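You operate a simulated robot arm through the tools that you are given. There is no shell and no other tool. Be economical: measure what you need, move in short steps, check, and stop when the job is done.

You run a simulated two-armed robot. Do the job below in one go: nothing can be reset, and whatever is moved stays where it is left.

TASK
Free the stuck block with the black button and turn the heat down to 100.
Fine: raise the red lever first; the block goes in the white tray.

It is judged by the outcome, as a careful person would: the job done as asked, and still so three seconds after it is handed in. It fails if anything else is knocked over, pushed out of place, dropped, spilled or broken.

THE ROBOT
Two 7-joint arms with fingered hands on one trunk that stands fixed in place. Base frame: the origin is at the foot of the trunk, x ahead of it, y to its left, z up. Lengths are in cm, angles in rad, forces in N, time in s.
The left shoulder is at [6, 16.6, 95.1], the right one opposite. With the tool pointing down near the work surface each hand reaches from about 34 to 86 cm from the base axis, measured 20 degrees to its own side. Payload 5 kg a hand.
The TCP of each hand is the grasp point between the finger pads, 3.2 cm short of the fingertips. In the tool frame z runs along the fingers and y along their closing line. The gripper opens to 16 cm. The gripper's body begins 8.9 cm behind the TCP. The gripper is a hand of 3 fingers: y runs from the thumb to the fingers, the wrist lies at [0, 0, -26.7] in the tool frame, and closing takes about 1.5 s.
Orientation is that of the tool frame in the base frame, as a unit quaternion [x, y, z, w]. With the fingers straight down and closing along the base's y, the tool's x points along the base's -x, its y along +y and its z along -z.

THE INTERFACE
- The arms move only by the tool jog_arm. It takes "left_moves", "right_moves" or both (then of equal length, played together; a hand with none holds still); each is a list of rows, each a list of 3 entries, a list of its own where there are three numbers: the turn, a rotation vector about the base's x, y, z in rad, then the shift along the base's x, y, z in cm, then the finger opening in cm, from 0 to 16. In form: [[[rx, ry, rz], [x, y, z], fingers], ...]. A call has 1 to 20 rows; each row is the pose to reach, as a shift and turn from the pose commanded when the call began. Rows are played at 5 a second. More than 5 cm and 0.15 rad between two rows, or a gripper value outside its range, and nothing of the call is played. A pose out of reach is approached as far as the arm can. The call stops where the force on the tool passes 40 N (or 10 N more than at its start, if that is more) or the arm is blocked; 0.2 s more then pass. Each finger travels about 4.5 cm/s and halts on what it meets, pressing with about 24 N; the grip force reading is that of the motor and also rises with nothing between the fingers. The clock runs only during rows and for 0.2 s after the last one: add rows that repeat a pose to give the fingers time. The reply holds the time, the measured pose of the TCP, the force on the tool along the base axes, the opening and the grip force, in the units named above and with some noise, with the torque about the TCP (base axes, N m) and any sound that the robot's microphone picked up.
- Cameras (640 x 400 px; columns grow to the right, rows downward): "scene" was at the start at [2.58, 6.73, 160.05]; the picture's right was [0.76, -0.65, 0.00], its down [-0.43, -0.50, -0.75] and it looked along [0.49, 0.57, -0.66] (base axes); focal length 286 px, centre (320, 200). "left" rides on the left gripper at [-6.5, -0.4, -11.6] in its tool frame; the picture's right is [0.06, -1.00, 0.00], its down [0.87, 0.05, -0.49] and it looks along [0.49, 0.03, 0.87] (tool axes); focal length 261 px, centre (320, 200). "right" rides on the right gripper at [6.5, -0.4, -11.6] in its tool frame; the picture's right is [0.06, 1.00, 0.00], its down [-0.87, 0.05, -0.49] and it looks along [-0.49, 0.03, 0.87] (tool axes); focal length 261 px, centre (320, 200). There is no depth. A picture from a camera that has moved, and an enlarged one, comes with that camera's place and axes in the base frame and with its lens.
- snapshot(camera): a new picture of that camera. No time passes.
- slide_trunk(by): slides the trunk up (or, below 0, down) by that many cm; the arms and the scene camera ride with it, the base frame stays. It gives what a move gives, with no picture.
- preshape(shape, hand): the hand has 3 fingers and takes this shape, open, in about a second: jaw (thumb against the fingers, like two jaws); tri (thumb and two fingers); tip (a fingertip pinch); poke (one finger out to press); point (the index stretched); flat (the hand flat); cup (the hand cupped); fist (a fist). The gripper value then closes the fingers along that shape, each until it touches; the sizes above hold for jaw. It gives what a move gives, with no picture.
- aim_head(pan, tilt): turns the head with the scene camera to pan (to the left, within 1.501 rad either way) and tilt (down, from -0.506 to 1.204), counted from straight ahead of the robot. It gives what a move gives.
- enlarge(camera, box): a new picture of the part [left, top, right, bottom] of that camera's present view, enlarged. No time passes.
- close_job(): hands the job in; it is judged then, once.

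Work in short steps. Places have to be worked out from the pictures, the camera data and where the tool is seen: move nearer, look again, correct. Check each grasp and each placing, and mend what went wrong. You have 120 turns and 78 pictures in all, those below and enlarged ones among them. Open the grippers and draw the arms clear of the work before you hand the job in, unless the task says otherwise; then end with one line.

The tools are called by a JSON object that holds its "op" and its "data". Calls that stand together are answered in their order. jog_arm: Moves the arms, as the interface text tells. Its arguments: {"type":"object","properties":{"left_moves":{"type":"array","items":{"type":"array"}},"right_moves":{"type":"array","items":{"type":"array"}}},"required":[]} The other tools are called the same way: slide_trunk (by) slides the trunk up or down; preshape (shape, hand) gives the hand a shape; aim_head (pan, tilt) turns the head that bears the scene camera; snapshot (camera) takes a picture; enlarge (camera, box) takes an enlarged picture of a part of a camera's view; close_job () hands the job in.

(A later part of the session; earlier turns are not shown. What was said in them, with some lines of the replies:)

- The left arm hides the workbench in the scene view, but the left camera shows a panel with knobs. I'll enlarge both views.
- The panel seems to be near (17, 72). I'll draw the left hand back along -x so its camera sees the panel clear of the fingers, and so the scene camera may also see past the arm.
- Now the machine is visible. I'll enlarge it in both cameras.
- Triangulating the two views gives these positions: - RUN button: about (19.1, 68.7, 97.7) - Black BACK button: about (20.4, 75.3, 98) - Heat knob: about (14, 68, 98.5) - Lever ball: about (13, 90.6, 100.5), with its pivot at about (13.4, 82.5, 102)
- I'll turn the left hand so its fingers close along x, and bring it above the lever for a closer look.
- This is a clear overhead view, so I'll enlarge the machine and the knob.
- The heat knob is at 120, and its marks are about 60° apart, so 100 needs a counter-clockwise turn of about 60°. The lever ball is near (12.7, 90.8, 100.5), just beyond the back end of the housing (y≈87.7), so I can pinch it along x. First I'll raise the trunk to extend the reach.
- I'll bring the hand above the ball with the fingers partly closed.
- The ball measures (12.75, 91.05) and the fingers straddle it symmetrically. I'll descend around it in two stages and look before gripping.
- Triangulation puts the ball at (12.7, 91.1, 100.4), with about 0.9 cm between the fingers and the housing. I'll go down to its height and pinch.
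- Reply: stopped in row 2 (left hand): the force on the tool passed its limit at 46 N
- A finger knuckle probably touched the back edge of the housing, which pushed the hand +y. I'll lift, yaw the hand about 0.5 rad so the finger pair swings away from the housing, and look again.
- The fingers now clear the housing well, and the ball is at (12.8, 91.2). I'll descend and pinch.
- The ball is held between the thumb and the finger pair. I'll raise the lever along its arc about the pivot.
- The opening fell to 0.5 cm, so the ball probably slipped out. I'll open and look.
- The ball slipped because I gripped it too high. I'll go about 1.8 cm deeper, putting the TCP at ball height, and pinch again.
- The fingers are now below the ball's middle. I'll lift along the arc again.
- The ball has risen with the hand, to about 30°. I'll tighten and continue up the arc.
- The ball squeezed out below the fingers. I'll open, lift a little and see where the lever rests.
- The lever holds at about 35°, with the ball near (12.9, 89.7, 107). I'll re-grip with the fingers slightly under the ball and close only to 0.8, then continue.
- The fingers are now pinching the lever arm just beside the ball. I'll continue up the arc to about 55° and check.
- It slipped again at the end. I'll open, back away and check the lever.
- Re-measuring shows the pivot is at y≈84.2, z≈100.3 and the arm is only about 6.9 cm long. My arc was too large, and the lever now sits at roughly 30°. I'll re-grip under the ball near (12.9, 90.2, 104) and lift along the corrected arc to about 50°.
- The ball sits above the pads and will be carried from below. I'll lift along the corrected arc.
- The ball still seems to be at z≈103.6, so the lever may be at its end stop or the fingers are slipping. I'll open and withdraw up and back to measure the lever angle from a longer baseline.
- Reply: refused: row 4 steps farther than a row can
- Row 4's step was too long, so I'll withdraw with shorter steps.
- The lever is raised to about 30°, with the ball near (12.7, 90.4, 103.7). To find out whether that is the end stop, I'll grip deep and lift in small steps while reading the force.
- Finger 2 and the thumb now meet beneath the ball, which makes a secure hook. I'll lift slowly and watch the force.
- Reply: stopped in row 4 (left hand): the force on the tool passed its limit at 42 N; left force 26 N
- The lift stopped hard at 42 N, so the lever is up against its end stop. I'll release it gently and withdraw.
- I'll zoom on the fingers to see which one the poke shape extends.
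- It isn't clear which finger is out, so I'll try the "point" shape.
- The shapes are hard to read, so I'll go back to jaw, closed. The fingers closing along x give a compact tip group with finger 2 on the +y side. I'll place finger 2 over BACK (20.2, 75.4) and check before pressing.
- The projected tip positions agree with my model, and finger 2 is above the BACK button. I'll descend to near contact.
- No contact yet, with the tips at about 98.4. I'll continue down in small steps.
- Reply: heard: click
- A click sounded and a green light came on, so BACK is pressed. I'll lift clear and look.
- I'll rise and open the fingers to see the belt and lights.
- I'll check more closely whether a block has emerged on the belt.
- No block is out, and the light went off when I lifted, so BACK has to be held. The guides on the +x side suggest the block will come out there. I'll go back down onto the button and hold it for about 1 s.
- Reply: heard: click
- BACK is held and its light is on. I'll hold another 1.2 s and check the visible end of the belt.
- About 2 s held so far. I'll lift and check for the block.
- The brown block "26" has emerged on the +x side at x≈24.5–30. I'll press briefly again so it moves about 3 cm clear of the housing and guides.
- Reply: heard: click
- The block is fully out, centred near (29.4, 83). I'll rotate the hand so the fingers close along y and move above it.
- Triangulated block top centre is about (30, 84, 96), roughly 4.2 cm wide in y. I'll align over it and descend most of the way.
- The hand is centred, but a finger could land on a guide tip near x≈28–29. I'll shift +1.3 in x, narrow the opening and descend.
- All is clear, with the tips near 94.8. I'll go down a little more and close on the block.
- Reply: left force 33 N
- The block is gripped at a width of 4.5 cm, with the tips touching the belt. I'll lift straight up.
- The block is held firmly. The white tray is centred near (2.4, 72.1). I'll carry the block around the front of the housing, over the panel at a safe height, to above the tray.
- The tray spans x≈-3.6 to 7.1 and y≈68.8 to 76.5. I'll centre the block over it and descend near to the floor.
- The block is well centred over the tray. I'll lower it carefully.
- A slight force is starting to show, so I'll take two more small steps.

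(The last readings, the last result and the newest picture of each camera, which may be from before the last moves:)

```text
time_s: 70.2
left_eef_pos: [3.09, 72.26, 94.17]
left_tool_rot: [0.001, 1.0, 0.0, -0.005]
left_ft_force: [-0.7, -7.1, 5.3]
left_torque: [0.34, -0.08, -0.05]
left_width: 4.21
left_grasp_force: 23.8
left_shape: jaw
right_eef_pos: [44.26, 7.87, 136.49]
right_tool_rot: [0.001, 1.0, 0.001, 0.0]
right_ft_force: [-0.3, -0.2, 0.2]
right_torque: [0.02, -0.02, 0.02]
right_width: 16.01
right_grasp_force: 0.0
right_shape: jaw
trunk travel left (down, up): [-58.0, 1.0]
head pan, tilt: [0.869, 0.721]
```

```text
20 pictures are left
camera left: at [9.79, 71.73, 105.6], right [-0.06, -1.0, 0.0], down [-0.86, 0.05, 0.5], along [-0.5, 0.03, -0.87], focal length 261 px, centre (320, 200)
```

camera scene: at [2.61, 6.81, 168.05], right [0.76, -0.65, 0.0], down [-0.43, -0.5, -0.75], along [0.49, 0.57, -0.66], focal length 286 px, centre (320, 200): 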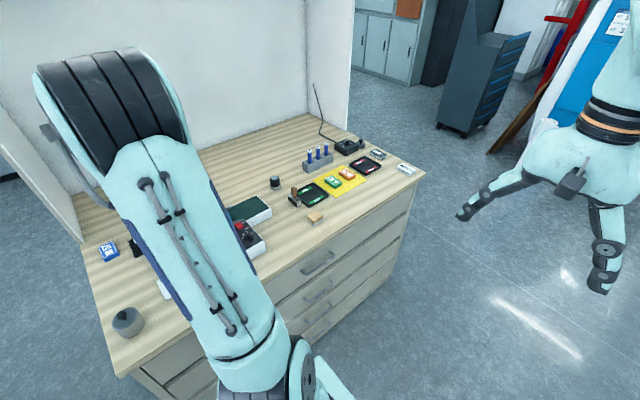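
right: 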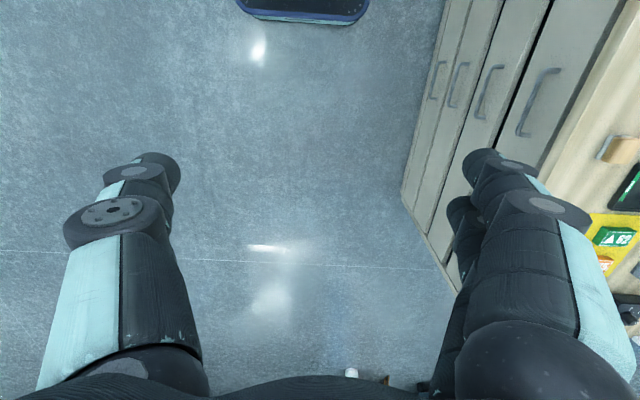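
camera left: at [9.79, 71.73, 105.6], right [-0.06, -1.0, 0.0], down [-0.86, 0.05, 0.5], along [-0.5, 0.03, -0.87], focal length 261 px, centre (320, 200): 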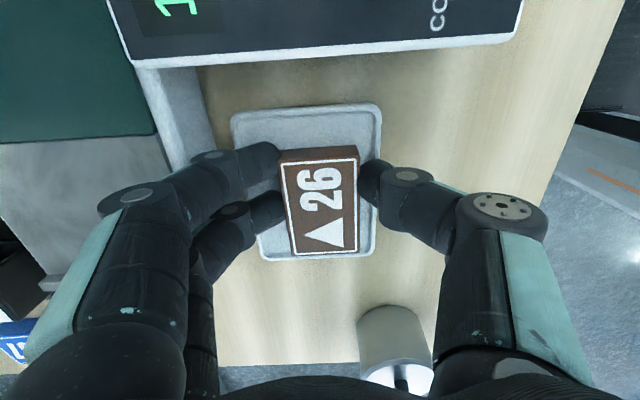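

A force toward -y has appeared. A finger knuckle on the +y side is brushing the belt frame. I'll raise slightly, shift 0.6 cm toward -y (still well inside the tray), and lower again.

{"op": "jog_arm", "data": {"left_moves": [[[0, 0, 0], [0, 0, 0.5], 2.5], [[0, 0, 0], [0, -0.5, 0.5], 2.5], [[0, 0, 0], [0, -0.5, 0], 2.5], [[0, 0, 0], [0, -0.5, -0.3], 2.5]]}}

```text
time_s: 71.2
left_eef_pos: [3.01, 71.98, 93.91]
left_tool_rot: [0.001, 1.0, 0.002, -0.005]
left_ft_force: [0.6, 0.1, 3.6]
left_torque: [-0.13, 0.0, -0.01]
left_width: 4.18
left_grasp_force: 24.2
left_shape: jaw
right_eef_pos: [44.24, 7.8, 136.55]
right_tool_rot: [0.0, 1.0, 0.0, 0.0]
right_ft_force: [0.2, -0.3, 1.3]
right_torque: [0.02, 0.01, 0.0]
right_width: 15.98
right_grasp_force: 0.0
right_shape: jaw
trunk travel left (down, up): [-58.0, 1.0]
head pan, tilt: [0.869, 0.721]
```

The side force is gone and a light vertical contact remains. I'll lower one more small step.

{"op": "jog_arm", "data": {"left_moves": [[[0, 0, 0], [0, 0, -0.2], 2.5], [[0, 0, 0], [0, 0, -0.3], 2.5]]}}

{"op": "enlarge", "data": {"camera": "left", "box": [220, 80, 420, 280]}}

```text
time_s: 71.8
left_eef_pos: [3.11, 71.91, 93.8]
left_tool_rot: [0.0, 1.0, 0.002, -0.005]
left_ft_force: [1.0, -2.9, 26.1]
left_torque: [-0.68, -0.13, 0.01]
left_width: 4.31
left_grasp_force: 24.5
left_shape: jaw
right_eef_pos: [44.41, 7.66, 136.47]
right_tool_rot: [0.0, 1.0, 0.001, 0.0]
right_ft_force: [0.7, 0.1, 0.3]
right_torque: [0.01, 0.0, 0.03]
right_width: 15.99
right_grasp_force: 0.1
right_shape: jaw
trunk travel left (down, up): [-58.0, 1.0]
head pan, tilt: [0.869, 0.721]
```

```text
2.00 times, centred on (320, 180) of left
camera zoom: at [9.78, 71.2, 105.2], right [-0.06, -1.0, 0.0], down [-0.86, 0.05, 0.5], along [-0.5, 0.04, -0.87], focal length 521 px, centre (320, 240)
```

zoom: 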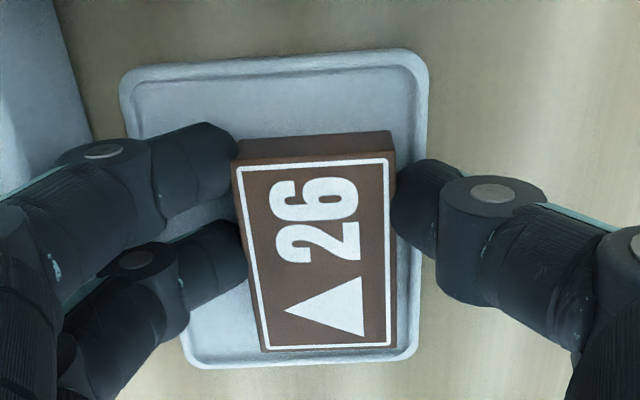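

The block is on the tray floor. I'll relieve the pressure, open slightly, and lift straight up.

{"op": "jog_arm", "data": {"left_moves": [[[0, 0, 0], [0, 0, 0.15], 2.5], [[0, 0, 0], [0, 0, 0.2], 4.8], [[0, 0, 0], [0, 0, 0.2], 5.3], [[0, 0, 0], [0, 0, 1], 5.3], [[0, 0, 0], [0, 0, 2.5], 5.5], [[0, 0, 0], [0, 0, 6], 6], [[0, 0, 0], [0, 0, 10], 7], [[0, 0, 0], [0, 0, 14], 8]]}}

{"op": "snapshot", "data": {"camera": "left"}}

```text
time_s: 73.7
left_eef_pos: [2.97, 71.78, 107.52]
left_tool_rot: [0.001, 1.0, 0.0, -0.006]
left_ft_force: [0.6, 0.5, 0.3]
left_torque: [0.03, 0.01, -0.03]
left_width: 7.93
left_grasp_force: 0.1
left_shape: jaw
right_eef_pos: [44.24, 7.8, 136.53]
right_tool_rot: [0.001, 1.0, 0.001, 0.0]
right_ft_force: [-0.1, 0.5, 0.2]
right_torque: [0.02, -0.01, -0.01]
right_width: 15.98
right_grasp_force: 0.1
right_shape: jaw
trunk travel left (down, up): [-58.0, 1.0]
head pan, tilt: [0.869, 0.721]
```

```text
18 pictures are left
camera left: at [9.78, 71.16, 118.95], right [-0.06, -1.0, 0.0], down [-0.86, 0.05, 0.5], along [-0.5, 0.03, -0.87], focal length 261 px, centre (320, 200)
```

left: 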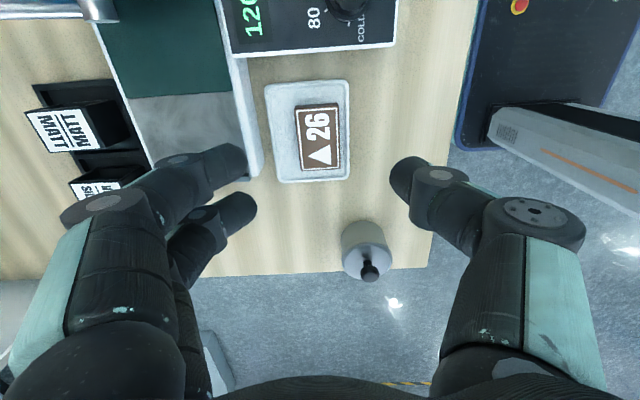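

The block lies flat in the white tray. Next is the heat knob, near (13.6, 68.7). I'll move above it with a slight yaw so a 60° counter-clockwise turn stays clear of RUN.

{"op": "jog_arm", "data": {"left_moves": [[[0, 0, 0], [0, 0, 3], 7], [[0, 0, 0], [3.5, -1, 4], 6.5], [[0, 0, -0.1], [7, -2.5, 4], 6], [[0, 0, -0.17], [10.6, -3.2, 3], 6], [[0, 0, -0.17], [10.6, -3.2, -1], 6]]}}

{"op": "snapshot", "data": {"camera": "left"}}

```text
time_s: 74.8
left_eef_pos: [13.73, 68.91, 106.49]
left_tool_rot: [0.085, 0.996, 0.001, -0.005]
left_ft_force: [-0.1, 0.3, 0.0]
left_torque: [-0.04, -0.02, 0.0]
left_width: 6.05
left_grasp_force: 0.0
left_shape: jaw
right_eef_pos: [44.37, 8.04, 136.47]
right_tool_rot: [0.0, 1.0, 0.0, 0.0]
right_ft_force: [0.1, 0.0, 0.3]
right_torque: [-0.03, 0.02, -0.01]
right_width: 15.97
right_grasp_force: 0.1
right_shape: jaw
trunk travel left (down, up): [-58.0, 1.0]
head pan, tilt: [0.869, 0.721]
```

```text
17 pictures are left
camera left: at [20.31, 67.15, 117.81], right [-0.23, -0.97, 0.0], down [-0.84, 0.2, 0.5], along [-0.49, 0.12, -0.87], focal length 261 px, centre (320, 200)
```

left: 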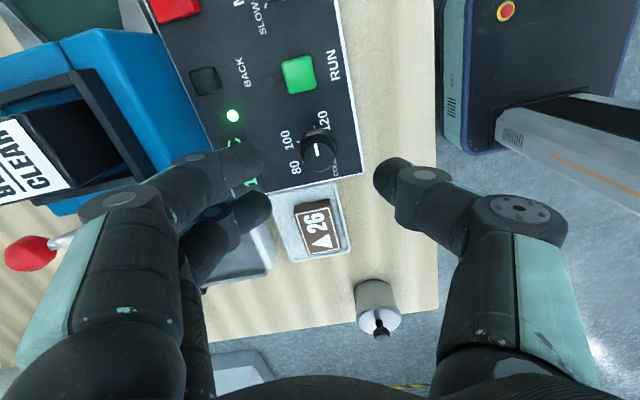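

The knob is at (13.8, 68.9) and the hand is centred on it. I'll descend around it.

{"op": "jog_arm", "data": {"left_moves": [[[0, 0, 0], [0.05, 0, -2.5], 6], [[0, 0, 0], [0.05, 0, -4.5], 6], [[0, 0, 0], [0.05, 0, -5.6], 6], [[0, 0, 0], [0.05, 0, -6.0], 6]]}}

{"op": "snapshot", "data": {"camera": "left"}}

```text
time_s: 75.8
left_eef_pos: [13.81, 68.69, 100.35]
left_tool_rot: [0.086, 0.996, 0.001, -0.005]
left_ft_force: [-0.3, 0.2, -0.7]
left_torque: [-0.01, 0.0, -0.01]
left_width: 6.04
left_grasp_force: 0.1
left_shape: jaw
right_eef_pos: [44.34, 7.95, 136.49]
right_tool_rot: [0.001, 1.0, 0.0, 0.0]
right_ft_force: [0.0, 0.0, -1.0]
right_torque: [0.01, -0.01, 0.0]
right_width: 15.99
right_grasp_force: 0.0
right_shape: jaw
trunk travel left (down, up): [-58.0, 1.0]
head pan, tilt: [0.869, 0.721]
```

```text
16 pictures are left
camera left: at [20.3, 66.96, 111.89], right [-0.23, -0.97, 0.0], down [-0.84, 0.2, 0.5], along [-0.49, 0.12, -0.87], focal length 261 px, centre (320, 200)
```

left: 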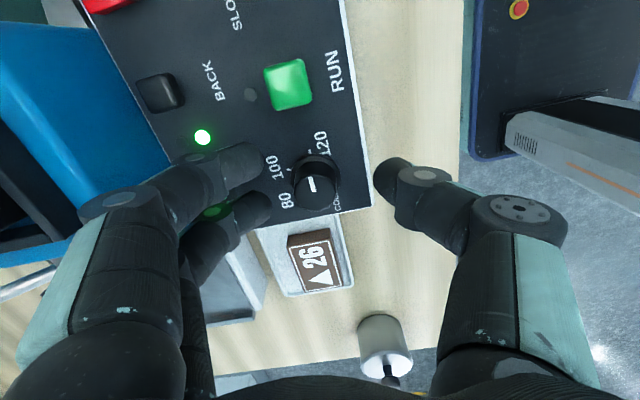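

The knob is centred between the fingers. I'll close on it gently.

{"op": "jog_arm", "data": {"left_moves": [[[0, 0, 0], [0, 0, -0.2], 4.5], [[0, 0, 0], [0, 0, -0.2], 3.5], [[0, 0, 0], [0, 0, -0.2], 2.5], [[0, 0, 0], [0, 0, -0.2], 2], [[0, 0, 0], [0, 0, -0.2], 2], [[0, 0, 0], [0, 0, -0.2], 2]]}}

{"op": "snapshot", "data": {"camera": "left"}}

```text
time_s: 77.2
left_eef_pos: [13.7, 68.74, 100.2]
left_tool_rot: [0.085, 0.996, 0.0, -0.005]
left_ft_force: [-0.3, 1.3, 0.9]
left_torque: [0.05, 0.02, 0.01]
left_width: 2.14
left_grasp_force: 0.0
left_shape: jaw
right_eef_pos: [44.26, 7.96, 136.53]
right_tool_rot: [0.0, 1.0, 0.0, 0.0]
right_ft_force: [0.5, -0.2, 0.1]
right_torque: [0.0, -0.03, -0.01]
right_width: 16.0
right_grasp_force: 0.0
right_shape: jaw
trunk travel left (down, up): [-58.0, 1.0]
head pan, tilt: [0.869, 0.721]
```

```text
15 pictures are left
camera left: at [20.29, 67.01, 111.69], right [-0.23, -0.97, 0.0], down [-0.84, 0.2, 0.5], along [-0.49, 0.12, -0.87], focal length 261 px, centre (320, 200)
```

left: 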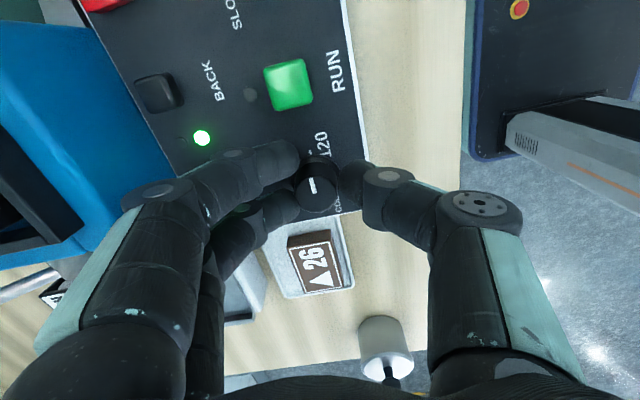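

I'll tighten the grip and turn the hand about 60° counter-clockwise.

{"op": "jog_arm", "data": {"left_moves": [[[0, 0, 0], [0, 0, 0], 1], [[0, 0, 0], [0, 0, 0], 0.8], [[0, 0, 0], [0, 0, 0], 0.8], [[0, 0, 0.13], [0, 0, 0], 0.8], [[0, 0, 0.26], [0, 0, 0], 0.8], [[0, 0, 0.39], [0, 0, 0], 0.8], [[0, 0, 0.52], [0, 0, 0], 0.8], [[0, 0, 0.65], [0, 0, 0], 0.8], [[0, 0, 0.78], [0, 0, 0], 0.8], [[0, 0, 0.91], [0, 0, 0], 0.8], [[0, 0, 1.047], [0, 0, 0], 0.8], [[0, 0, 1.047], [0, 0, 0], 0.8]]}}

{"op": "snapshot", "data": {"camera": "left"}}

```text
time_s: 79.8
left_eef_pos: [13.93, 68.98, 100.29]
left_tool_rot: [-0.424, 0.906, 0.0, -0.005]
left_ft_force: [11.1, 19.5, 7.8]
left_torque: [0.47, -0.19, -0.19]
left_width: 0.63
left_grasp_force: 23.8
left_shape: jaw
right_eef_pos: [44.42, 7.99, 136.48]
right_tool_rot: [0.001, 1.0, 0.0, -0.001]
right_ft_force: [0.3, -0.5, -0.3]
right_torque: [0.02, -0.01, 0.0]
right_width: 15.98
right_grasp_force: 0.1
right_shape: jaw
trunk travel left (down, up): [-58.0, 1.0]
head pan, tilt: [0.869, 0.721]
```

```text
14 pictures are left
camera left: at [18.51, 73.6, 111.72], right [0.73, -0.69, 0.0], down [-0.59, -0.63, 0.5], along [-0.34, -0.36, -0.87], focal length 261 px, centre (320, 200)
```

left: 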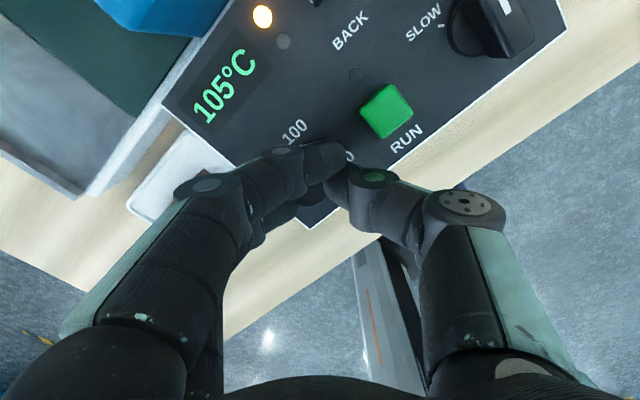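

The display now reads 105°C and its light is amber. The fingers seem to have shifted on the knob, so I'll release, rise and look.

{"op": "jog_arm", "data": {"left_moves": [[[0, 0, 0], [0, 0, 0], 2.5], [[0, 0, 0], [0, 0, 0], 4.5], [[0, 0, 0], [0, 0, 1], 6], [[0, 0, 0], [0, 0, 4], 6], [[0, 0, 0], [0, 0, 8], 6]]}}

{"op": "enlarge", "data": {"camera": "left", "box": [190, 20, 440, 220]}}

```text
time_s: 81.0
left_eef_pos: [13.68, 68.61, 108.37]
left_tool_rot: [-0.424, 0.906, -0.001, -0.005]
left_ft_force: [-1.2, 0.0, 0.8]
left_torque: [0.03, -0.03, -0.04]
left_width: 5.95
left_grasp_force: 0.1
left_shape: jaw
right_eef_pos: [44.07, 7.73, 136.63]
right_tool_rot: [0.001, 1.0, 0.001, 0.0]
right_ft_force: [-0.7, -0.4, -0.5]
right_torque: [0.0, -0.05, 0.02]
right_width: 15.98
right_grasp_force: 0.0
right_shape: jaw
trunk travel left (down, up): [-58.0, 1.0]
head pan, tilt: [0.869, 0.721]
```

```text
2.00 times, centred on (315, 120) of left
camera zoom: at [18.27, 73.27, 119.84], right [0.73, -0.69, 0.0], down [-0.59, -0.63, 0.5], along [-0.34, -0.36, -0.87], focal length 521 px, centre (330, 360)
```

zoom: 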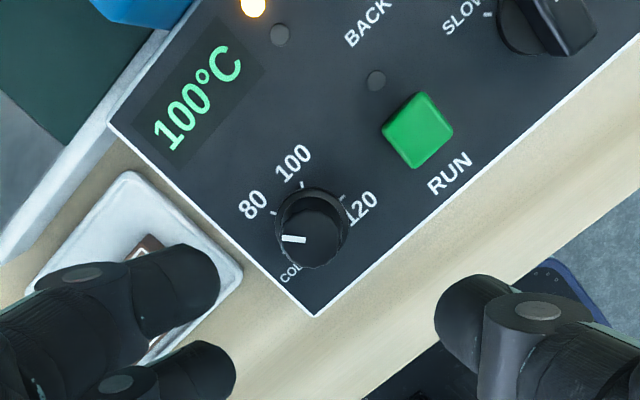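

The display is falling through 100°C because the knob over-rotated: its pointer is just past 80, about 70° beyond the 100 mark. I'll re-grip centred on the knob with a milder squeeze and turn back clockwise in stages.

{"op": "jog_arm", "data": {"left_moves": [[[0, 0, 0], [-0.1, 0.35, -4], 6], [[0, 0, 0], [-0.1, 0.35, -7], 6], [[0, 0, 0], [-0.1, 0.35, -8.2], 6], [[0, 0, 0], [-0.1, 0.35, -8.2], 4], [[0, 0, 0], [-0.1, 0.35, -8.2], 2.5], [[0, 0, 0], [-0.1, 0.35, -8.2], 1.5], [[0, 0, 0], [-0.1, 0.35, -8.2], 1.5], [[0, 0, 0], [-0.1, 0.35, -8.2], 1.5]]}}

{"op": "enlarge", "data": {"camera": "left", "box": [190, 50, 440, 250]}}

```text
time_s: 82.8
left_eef_pos: [13.51, 69.13, 100.13]
left_tool_rot: [-0.425, 0.905, -0.002, -0.006]
left_ft_force: [-2.2, 0.2, 1.3]
left_torque: [0.03, 0.07, 0.02]
left_width: 1.61
left_grasp_force: 0.1
left_shape: jaw
right_eef_pos: [44.3, 8.01, 136.54]
right_tool_rot: [0.0, 1.0, 0.0, 0.0]
right_ft_force: [0.1, -0.3, -0.5]
right_torque: [-0.02, -0.01, -0.02]
right_width: 15.98
right_grasp_force: 0.1
right_shape: jaw
trunk travel left (down, up): [-58.0, 1.0]
head pan, tilt: [0.869, 0.721]
```

```text
2.00 times, centred on (315, 150) of left
camera zoom: at [18.19, 73.81, 111.55], right [0.73, -0.69, 0.0], down [-0.59, -0.63, 0.5], along [-0.34, -0.36, -0.87], focal length 521 px, centre (330, 300)
```

zoom: 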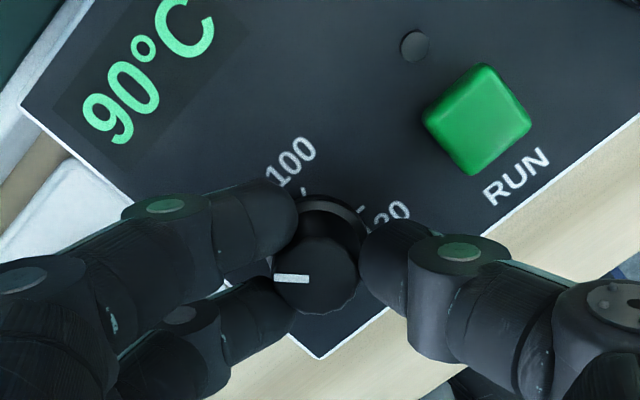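

The knob is now nested properly between the three fingers. I'll squeeze lightly and turn about 37° clockwise.

{"op": "jog_arm", "data": {"left_moves": [[[0, 0, 0], [0, 0, 0], 1.2], [[0, 0, 0], [0, 0, 0], 1.2], [[0, 0, -0.13], [0, 0, 0], 1.2], [[0, 0, -0.26], [0, 0, 0], 1.2], [[0, 0, -0.39], [0, 0, 0], 1.2], [[0, 0, -0.52], [0, 0, 0], 1.2], [[0, 0, -0.65], [0, 0, 0], 1.2], [[0, 0, -0.65], [0, 0, 0], 1.2]]}}

{"op": "enlarge", "data": {"camera": "left", "box": [190, 50, 440, 250]}}

```text
time_s: 84.7
left_eef_pos: [13.55, 69.12, 100.06]
left_tool_rot: [-0.113, 0.994, -0.001, -0.006]
left_ft_force: [-8.6, -13.3, -3.9]
left_torque: [-0.3, 0.17, 0.08]
left_width: 1.19
left_grasp_force: 24.6
left_shape: jaw
right_eef_pos: [44.19, 7.9, 136.46]
right_tool_rot: [0.0, 1.0, 0.001, 0.0]
right_ft_force: [0.3, 0.7, 1.0]
right_torque: [-0.01, -0.02, -0.03]
right_width: 15.97
right_grasp_force: 0.2
right_shape: jaw
trunk travel left (down, up): [-58.0, 1.0]
head pan, tilt: [0.869, 0.721]
```

```text
2.00 times, centred on (315, 150) of left
camera zoom: at [20.12, 69.87, 111.54], right [0.16, -0.99, 0.0], down [-0.85, -0.14, 0.5], along [-0.49, -0.08, -0.87], focal length 521 px, centre (330, 300)
```

zoom: 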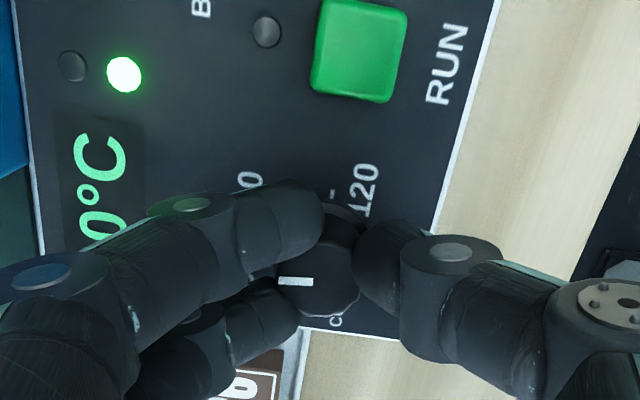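

The knob now turns with the hand. The pointer is at about 99° and the 100 mark is at about 60°, so I'll turn another 0.67 rad clockwise.

{"op": "jog_arm", "data": {"left_moves": [[[0, 0, -0.13], [0, 0, 0], 1.2], [[0, 0, -0.26], [0, 0, 0], 1.2], [[0, 0, -0.39], [0, 0, 0], 1.2], [[0, 0, -0.52], [0, 0, 0], 1.2], [[0, 0, -0.62], [0, 0, 0], 1.2], [[0, 0, -0.67], [0, 0, 0], 1.2], [[0, 0, -0.67], [0, 0, 0], 1.2]]}}

{"op": "snapshot", "data": {"camera": "left"}}

```text
time_s: 86.2
left_eef_pos: [13.26, 69.14, 100.22]
left_tool_rot: [0.22, 0.975, 0.002, -0.005]
left_ft_force: [-17.8, -13.8, -2.6]
left_torque: [-0.43, 0.41, 0.15]
left_width: 1.13
left_grasp_force: 23.4
left_shape: jaw
right_eef_pos: [44.21, 7.8, 136.59]
right_tool_rot: [0.0, 1.0, 0.001, 0.0]
right_ft_force: [1.0, 0.3, -0.2]
right_torque: [-0.01, -0.02, 0.0]
right_width: 16.0
right_grasp_force: 0.1
right_shape: jaw
trunk travel left (down, up): [-58.0, 1.0]
head pan, tilt: [0.869, 0.721]
```

```text
10 pictures are left
camera left: at [19.27, 65.56, 111.62], right [-0.49, -0.87, 0.0], down [-0.76, 0.42, 0.5], along [-0.44, 0.24, -0.87], focal length 261 px, centre (320, 200)
```

left: 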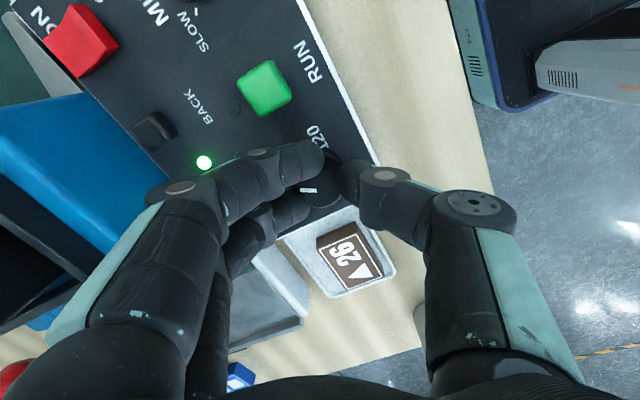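

The pointer is now at about 60°, the 100 mark. I'll release, rise and check.

{"op": "jog_arm", "data": {"left_moves": [[[0, 0, 0], [0.1, 0, 0], 2], [[0, 0, 0], [0.2, 0, 0], 4], [[0, 0, 0], [0.2, 0, 0.3], 6], [[0, 0, 0], [0.2, 0, 1.5], 6], [[0, 0, 0], [0.2, 0, 5], 6], [[0, 0, 0], [0.2, 0, 9], 6], [[0, 0, 0], [0.2, 0, 9], 6], [[0, 0, 0], [0.2, 0, 9], 6]]}}

{"op": "snapshot", "data": {"camera": "left"}}

```text
time_s: 88.0
left_eef_pos: [13.79, 68.96, 109.26]
left_tool_rot: [0.22, 0.975, 0.002, -0.006]
left_ft_force: [0.7, 0.3, -0.3]
left_torque: [0.02, 0.03, 0.0]
left_width: 5.98
left_grasp_force: 0.0
left_shape: jaw
right_eef_pos: [44.24, 7.72, 136.45]
right_tool_rot: [0.0, 1.0, 0.0, 0.0]
right_ft_force: [-1.0, -0.2, -0.5]
right_torque: [0.01, -0.01, 0.0]
right_width: 15.99
right_grasp_force: 0.0
right_shape: jaw
trunk travel left (down, up): [-58.0, 1.0]
head pan, tilt: [0.869, 0.721]
```

```text
9 pictures are left
camera left: at [19.7, 65.58, 120.62], right [-0.49, -0.87, 0.0], down [-0.76, 0.42, 0.5], along [-0.44, 0.24, -0.87], focal length 261 px, centre (320, 200)
```

left: 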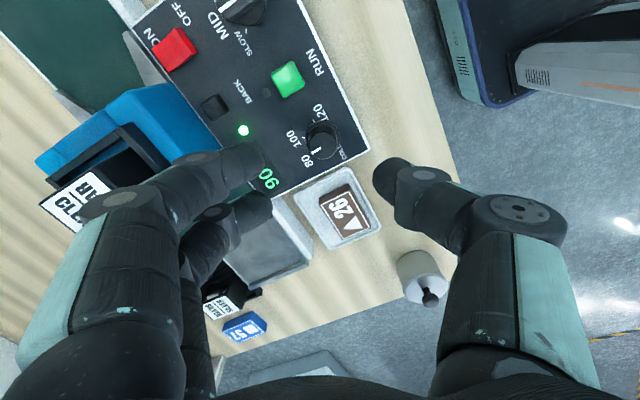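

The display reads about 90, so I'll zoom in on the pointer.

{"op": "enlarge", "data": {"camera": "left", "box": [230, 90, 390, 200]}}

```text
3.64 times, centred on (310, 145) of left
camera zoom: at [19.7, 65.58, 120.62], right [-0.49, -0.87, 0.0], down [-0.76, 0.42, 0.5], along [-0.44, 0.24, -0.87], focal length 948 px, centre (356, 400)
```

zoom: 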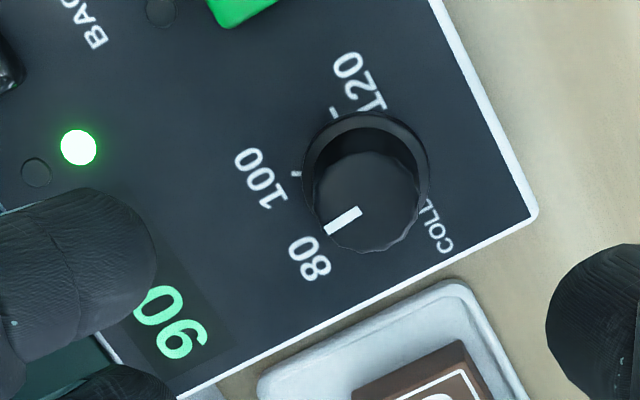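

The pointer is at about 96° (display 90), so the second turn mostly slipped. The first turn worked with the hand yawed further round, so I'll return to that yaw, re-grip at the same spot and turn again.

{"op": "jog_arm", "data": {"left_moves": [[[0, 0, 0.14], [0, 0, 0], 6], [[0, 0, 0.28], [0, 0, 0], 6], [[0, 0, 0.42], [0, 0, 0], 6], [[0, 0, 0.56], [0, 0, 0], 6], [[0, 0, 0.7], [0, 0, 0], 6], [[0, 0, 0.84], [-0.1, 0, 0], 6], [[0, 0, 0.98], [-0.2, 0, 0], 6], [[0, 0, 1.12], [-0.3, 0.1, 0], 6], [[0, 0, 1.26], [-0.3, 0.1, -1], 6], [[0, 0, 1.3], [-0.3, 0.1, -4], 6], [[0, 0, 1.3], [-0.3, 0.1, -7.5], 6], [[0, 0, 1.3], [-0.3, 0.1, -9.15], 6], [[0, 0, 1.3], [-0.3, 0.1, -9.15], 4], [[0, 0, 1.3], [-0.3, 0.1, -9.15], 2.5], [[0, 0, 1.3], [-0.3, 0.1, -9.15], 1.5], [[0, 0, 1.3], [-0.3, 0.1, -9.15], 1.2], [[0, 0, 1.3], [-0.3, 0.1, -9.15], 1.2]]}}

```text
time_s: 91.7
left_eef_pos: [13.57, 69.21, 100.04]
left_tool_rot: [-0.415, 0.91, -0.002, -0.006]
left_ft_force: [-1.1, 1.5, -2.5]
left_torque: [0.04, 0.06, 0.01]
left_width: 1.27
left_grasp_force: 23.7
left_shape: jaw
right_eef_pos: [44.28, 7.87, 136.51]
right_tool_rot: [0.0, 1.0, 0.0, 0.0]
right_ft_force: [0.0, 0.2, -0.1]
right_torque: [-0.01, -0.02, -0.01]
right_width: 15.98
right_grasp_force: 0.0
right_shape: jaw
trunk travel left (down, up): [-58.0, 1.0]
head pan, tilt: [0.869, 0.721]
```

The grip is centred, with near-zero side force. I'll turn 0.6 rad clockwise.

{"op": "jog_arm", "data": {"left_moves": [[[0, 0, -0.1], [0, 0, 0], 1.0], [[0, 0, -0.2], [0, 0, 0], 1.0], [[0, 0, -0.3], [0, -0.05, 0], 1.0], [[0, 0, -0.4], [-0.05, -0.1, 0], 1.0], [[0, 0, -0.5], [-0.1, -0.15, 0], 1.0], [[0, 0, -0.6], [-0.1, -0.2, 0], 1.0], [[0, 0, -0.6], [-0.1, -0.2, 0], 1.0]]}}

{"op": "enlarge", "data": {"camera": "left", "box": [190, 50, 440, 250]}}

```text
time_s: 93.2
left_eef_pos: [13.62, 69.03, 99.96]
left_tool_rot: [-0.127, 0.992, 0.0, -0.005]
left_ft_force: [1.8, -4.7, 2.4]
left_torque: [-0.11, -0.04, 0.01]
left_width: 1.2
left_grasp_force: 23.8
left_shape: jaw
right_eef_pos: [44.32, 7.85, 136.48]
right_tool_rot: [0.0, 1.0, 0.0, 0.0]
right_ft_force: [-0.8, 0.6, 0.5]
right_torque: [0.02, -0.01, 0.02]
right_width: 15.99
right_grasp_force: 0.0
right_shape: jaw
trunk travel left (down, up): [-58.0, 1.0]
head pan, tilt: [0.869, 0.721]
```

```text
2.00 times, centred on (315, 150) of left
camera zoom: at [20.07, 70.02, 111.38], right [0.19, -0.98, 0.0], down [-0.85, -0.17, 0.5], along [-0.49, -0.09, -0.87], focal length 521 px, centre (330, 300)
```

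zoom: 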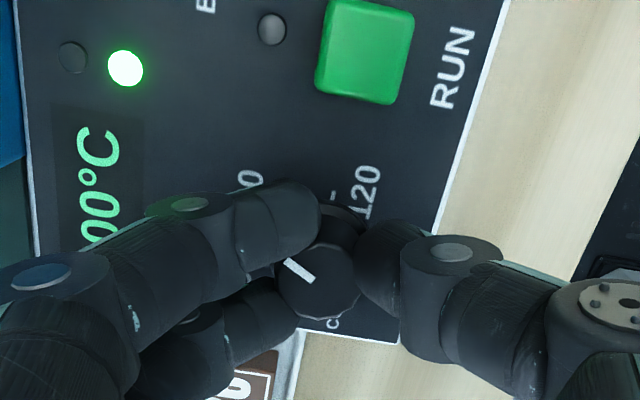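

The display reads 100°C with a green light, and the pointer is at about 62°. I'll release gently, rise and verify.

{"op": "jog_arm", "data": {"left_moves": [[[0, 0, 0], [0, 0, 0], 2], [[0, 0, 0], [0, 0, 0], 3.5], [[0, 0, 0], [0, 0, 0], 6], [[0, 0, 0], [0, 0, 1.5], 6], [[0, 0, 0], [0, 0, 5], 6], [[0, 0, 0], [0, 0, 9], 6], [[0, 0, 0], [0, 0, 9], 6]]}}

{"op": "enlarge", "data": {"camera": "left", "box": [200, 40, 400, 200]}}

```text
time_s: 94.8
left_eef_pos: [13.56, 69.07, 108.89]
left_tool_rot: [-0.128, 0.992, 0.001, -0.006]
left_ft_force: [-0.2, 0.2, 0.5]
left_torque: [-0.01, 0.0, 0.04]
left_width: 5.96
left_grasp_force: 0.0
left_shape: jaw
right_eef_pos: [44.41, 7.89, 136.49]
right_tool_rot: [0.0, 1.0, 0.0, 0.0]
right_ft_force: [0.4, -0.4, 0.3]
right_torque: [-0.02, -0.02, 0.02]
right_width: 16.01
right_grasp_force: 0.1
right_shape: jaw
trunk travel left (down, up): [-58.0, 1.0]
head pan, tilt: [0.869, 0.721]
```

```text
2.50 times, centred on (300, 120) of left
camera zoom: at [20.07, 70.13, 120.35], right [0.19, -0.98, 0.0], down [-0.85, -0.17, 0.5], along [-0.49, -0.1, -0.86], focal length 652 px, centre (370, 400)
```

zoom: 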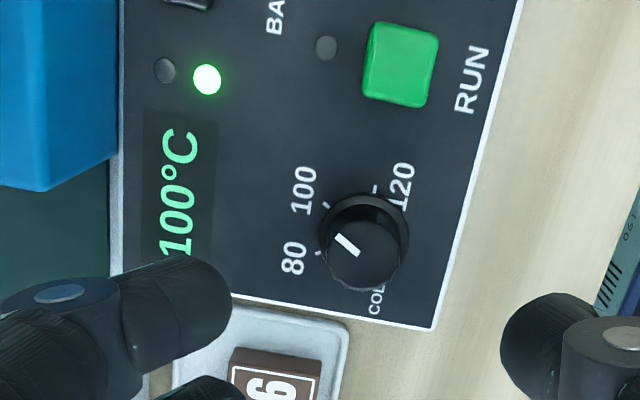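

The knob points at 100 and the display reads a steady 100°C. I'll withdraw the left arm up and back to its earlier clear position with the gripper open.

{"op": "jog_arm", "data": {"left_moves": [[[0, 0, 0], [0, 0, 5], 8], [[0, 0, 0], [0, -1, 9.5], 10], [[0, 0, 0], [0, -4, 13], 12], [[0, 0, -0.1], [1.5, -8, 15], 14], [[0, 0, -0.2], [3, -12, 16], 16], [[0, 0, -0.25], [5, -16, 17], 16], [[0, 0, -0.25], [7, -20, 17], 16], [[0, 0, -0.25], [7, -20, 17], 16]]}}

{"op": "snapshot", "data": {"camera": "scene"}}

{"op": "enlarge", "data": {"camera": "scene", "box": [80, 165, 280, 290]}}

```text
time_s: 96.7
left_eef_pos: [20.43, 49.03, 125.94]
left_tool_rot: [-0.003, 1.0, 0.001, -0.005]
left_ft_force: [-0.3, 0.1, -0.2]
left_torque: [-0.05, 0.0, 0.0]
left_width: 15.99
left_grasp_force: 0.0
left_shape: jaw
right_eef_pos: [44.31, 7.93, 136.6]
right_tool_rot: [0.0, 1.0, 0.0, 0.0]
right_ft_force: [0.4, -0.1, -0.4]
right_torque: [0.0, 0.0, 0.0]
right_width: 16.01
right_grasp_force: 0.0
right_shape: jaw
trunk travel left (down, up): [-58.0, 1.0]
head pan, tilt: [0.869, 0.721]
```

```text
5 pictures are left
camera scene: at [2.57, 6.81, 168.04], right [0.76, -0.65, 0.0], down [-0.43, -0.5, -0.75], along [0.49, 0.57, -0.66], focal length 286 px, centre (320, 200)
```

scene: 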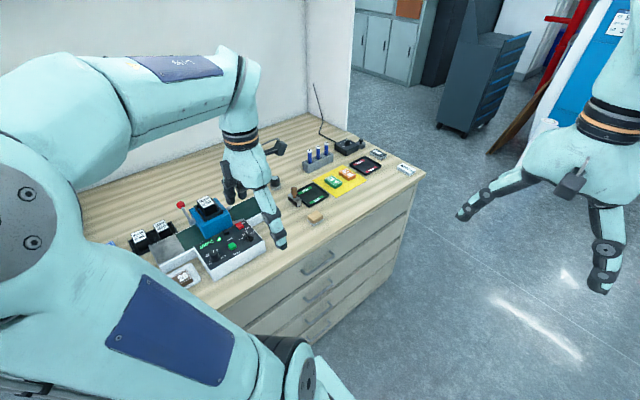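

```text
3.20 times, centred on (180, 228) of scene
camera zoom: at [2.57, 6.81, 168.04], right [0.76, -0.65, 0.0], down [-0.43, -0.5, -0.75], along [0.49, 0.57, -0.66], focal length 915 px, centre (768, 112)
```

zoom: 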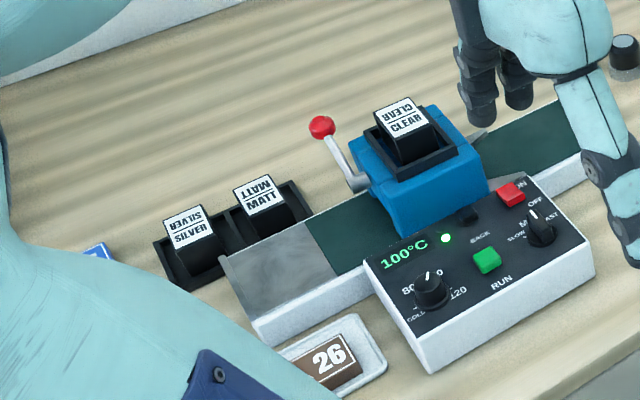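

Everything is as asked: the lever is up, block 26 is in the white tray, the heat shows 100°C, and both hands are open and clear. I'll hand the job in.

{"op": "close_job", "data": {}}

```text
The job is handed in.
```

The job is done and handed in: I raised the red lever first, backed the stuck block (26) out with the black BACK button and set it in the white tray. The heat is down to 100, and the display reads 100°C.
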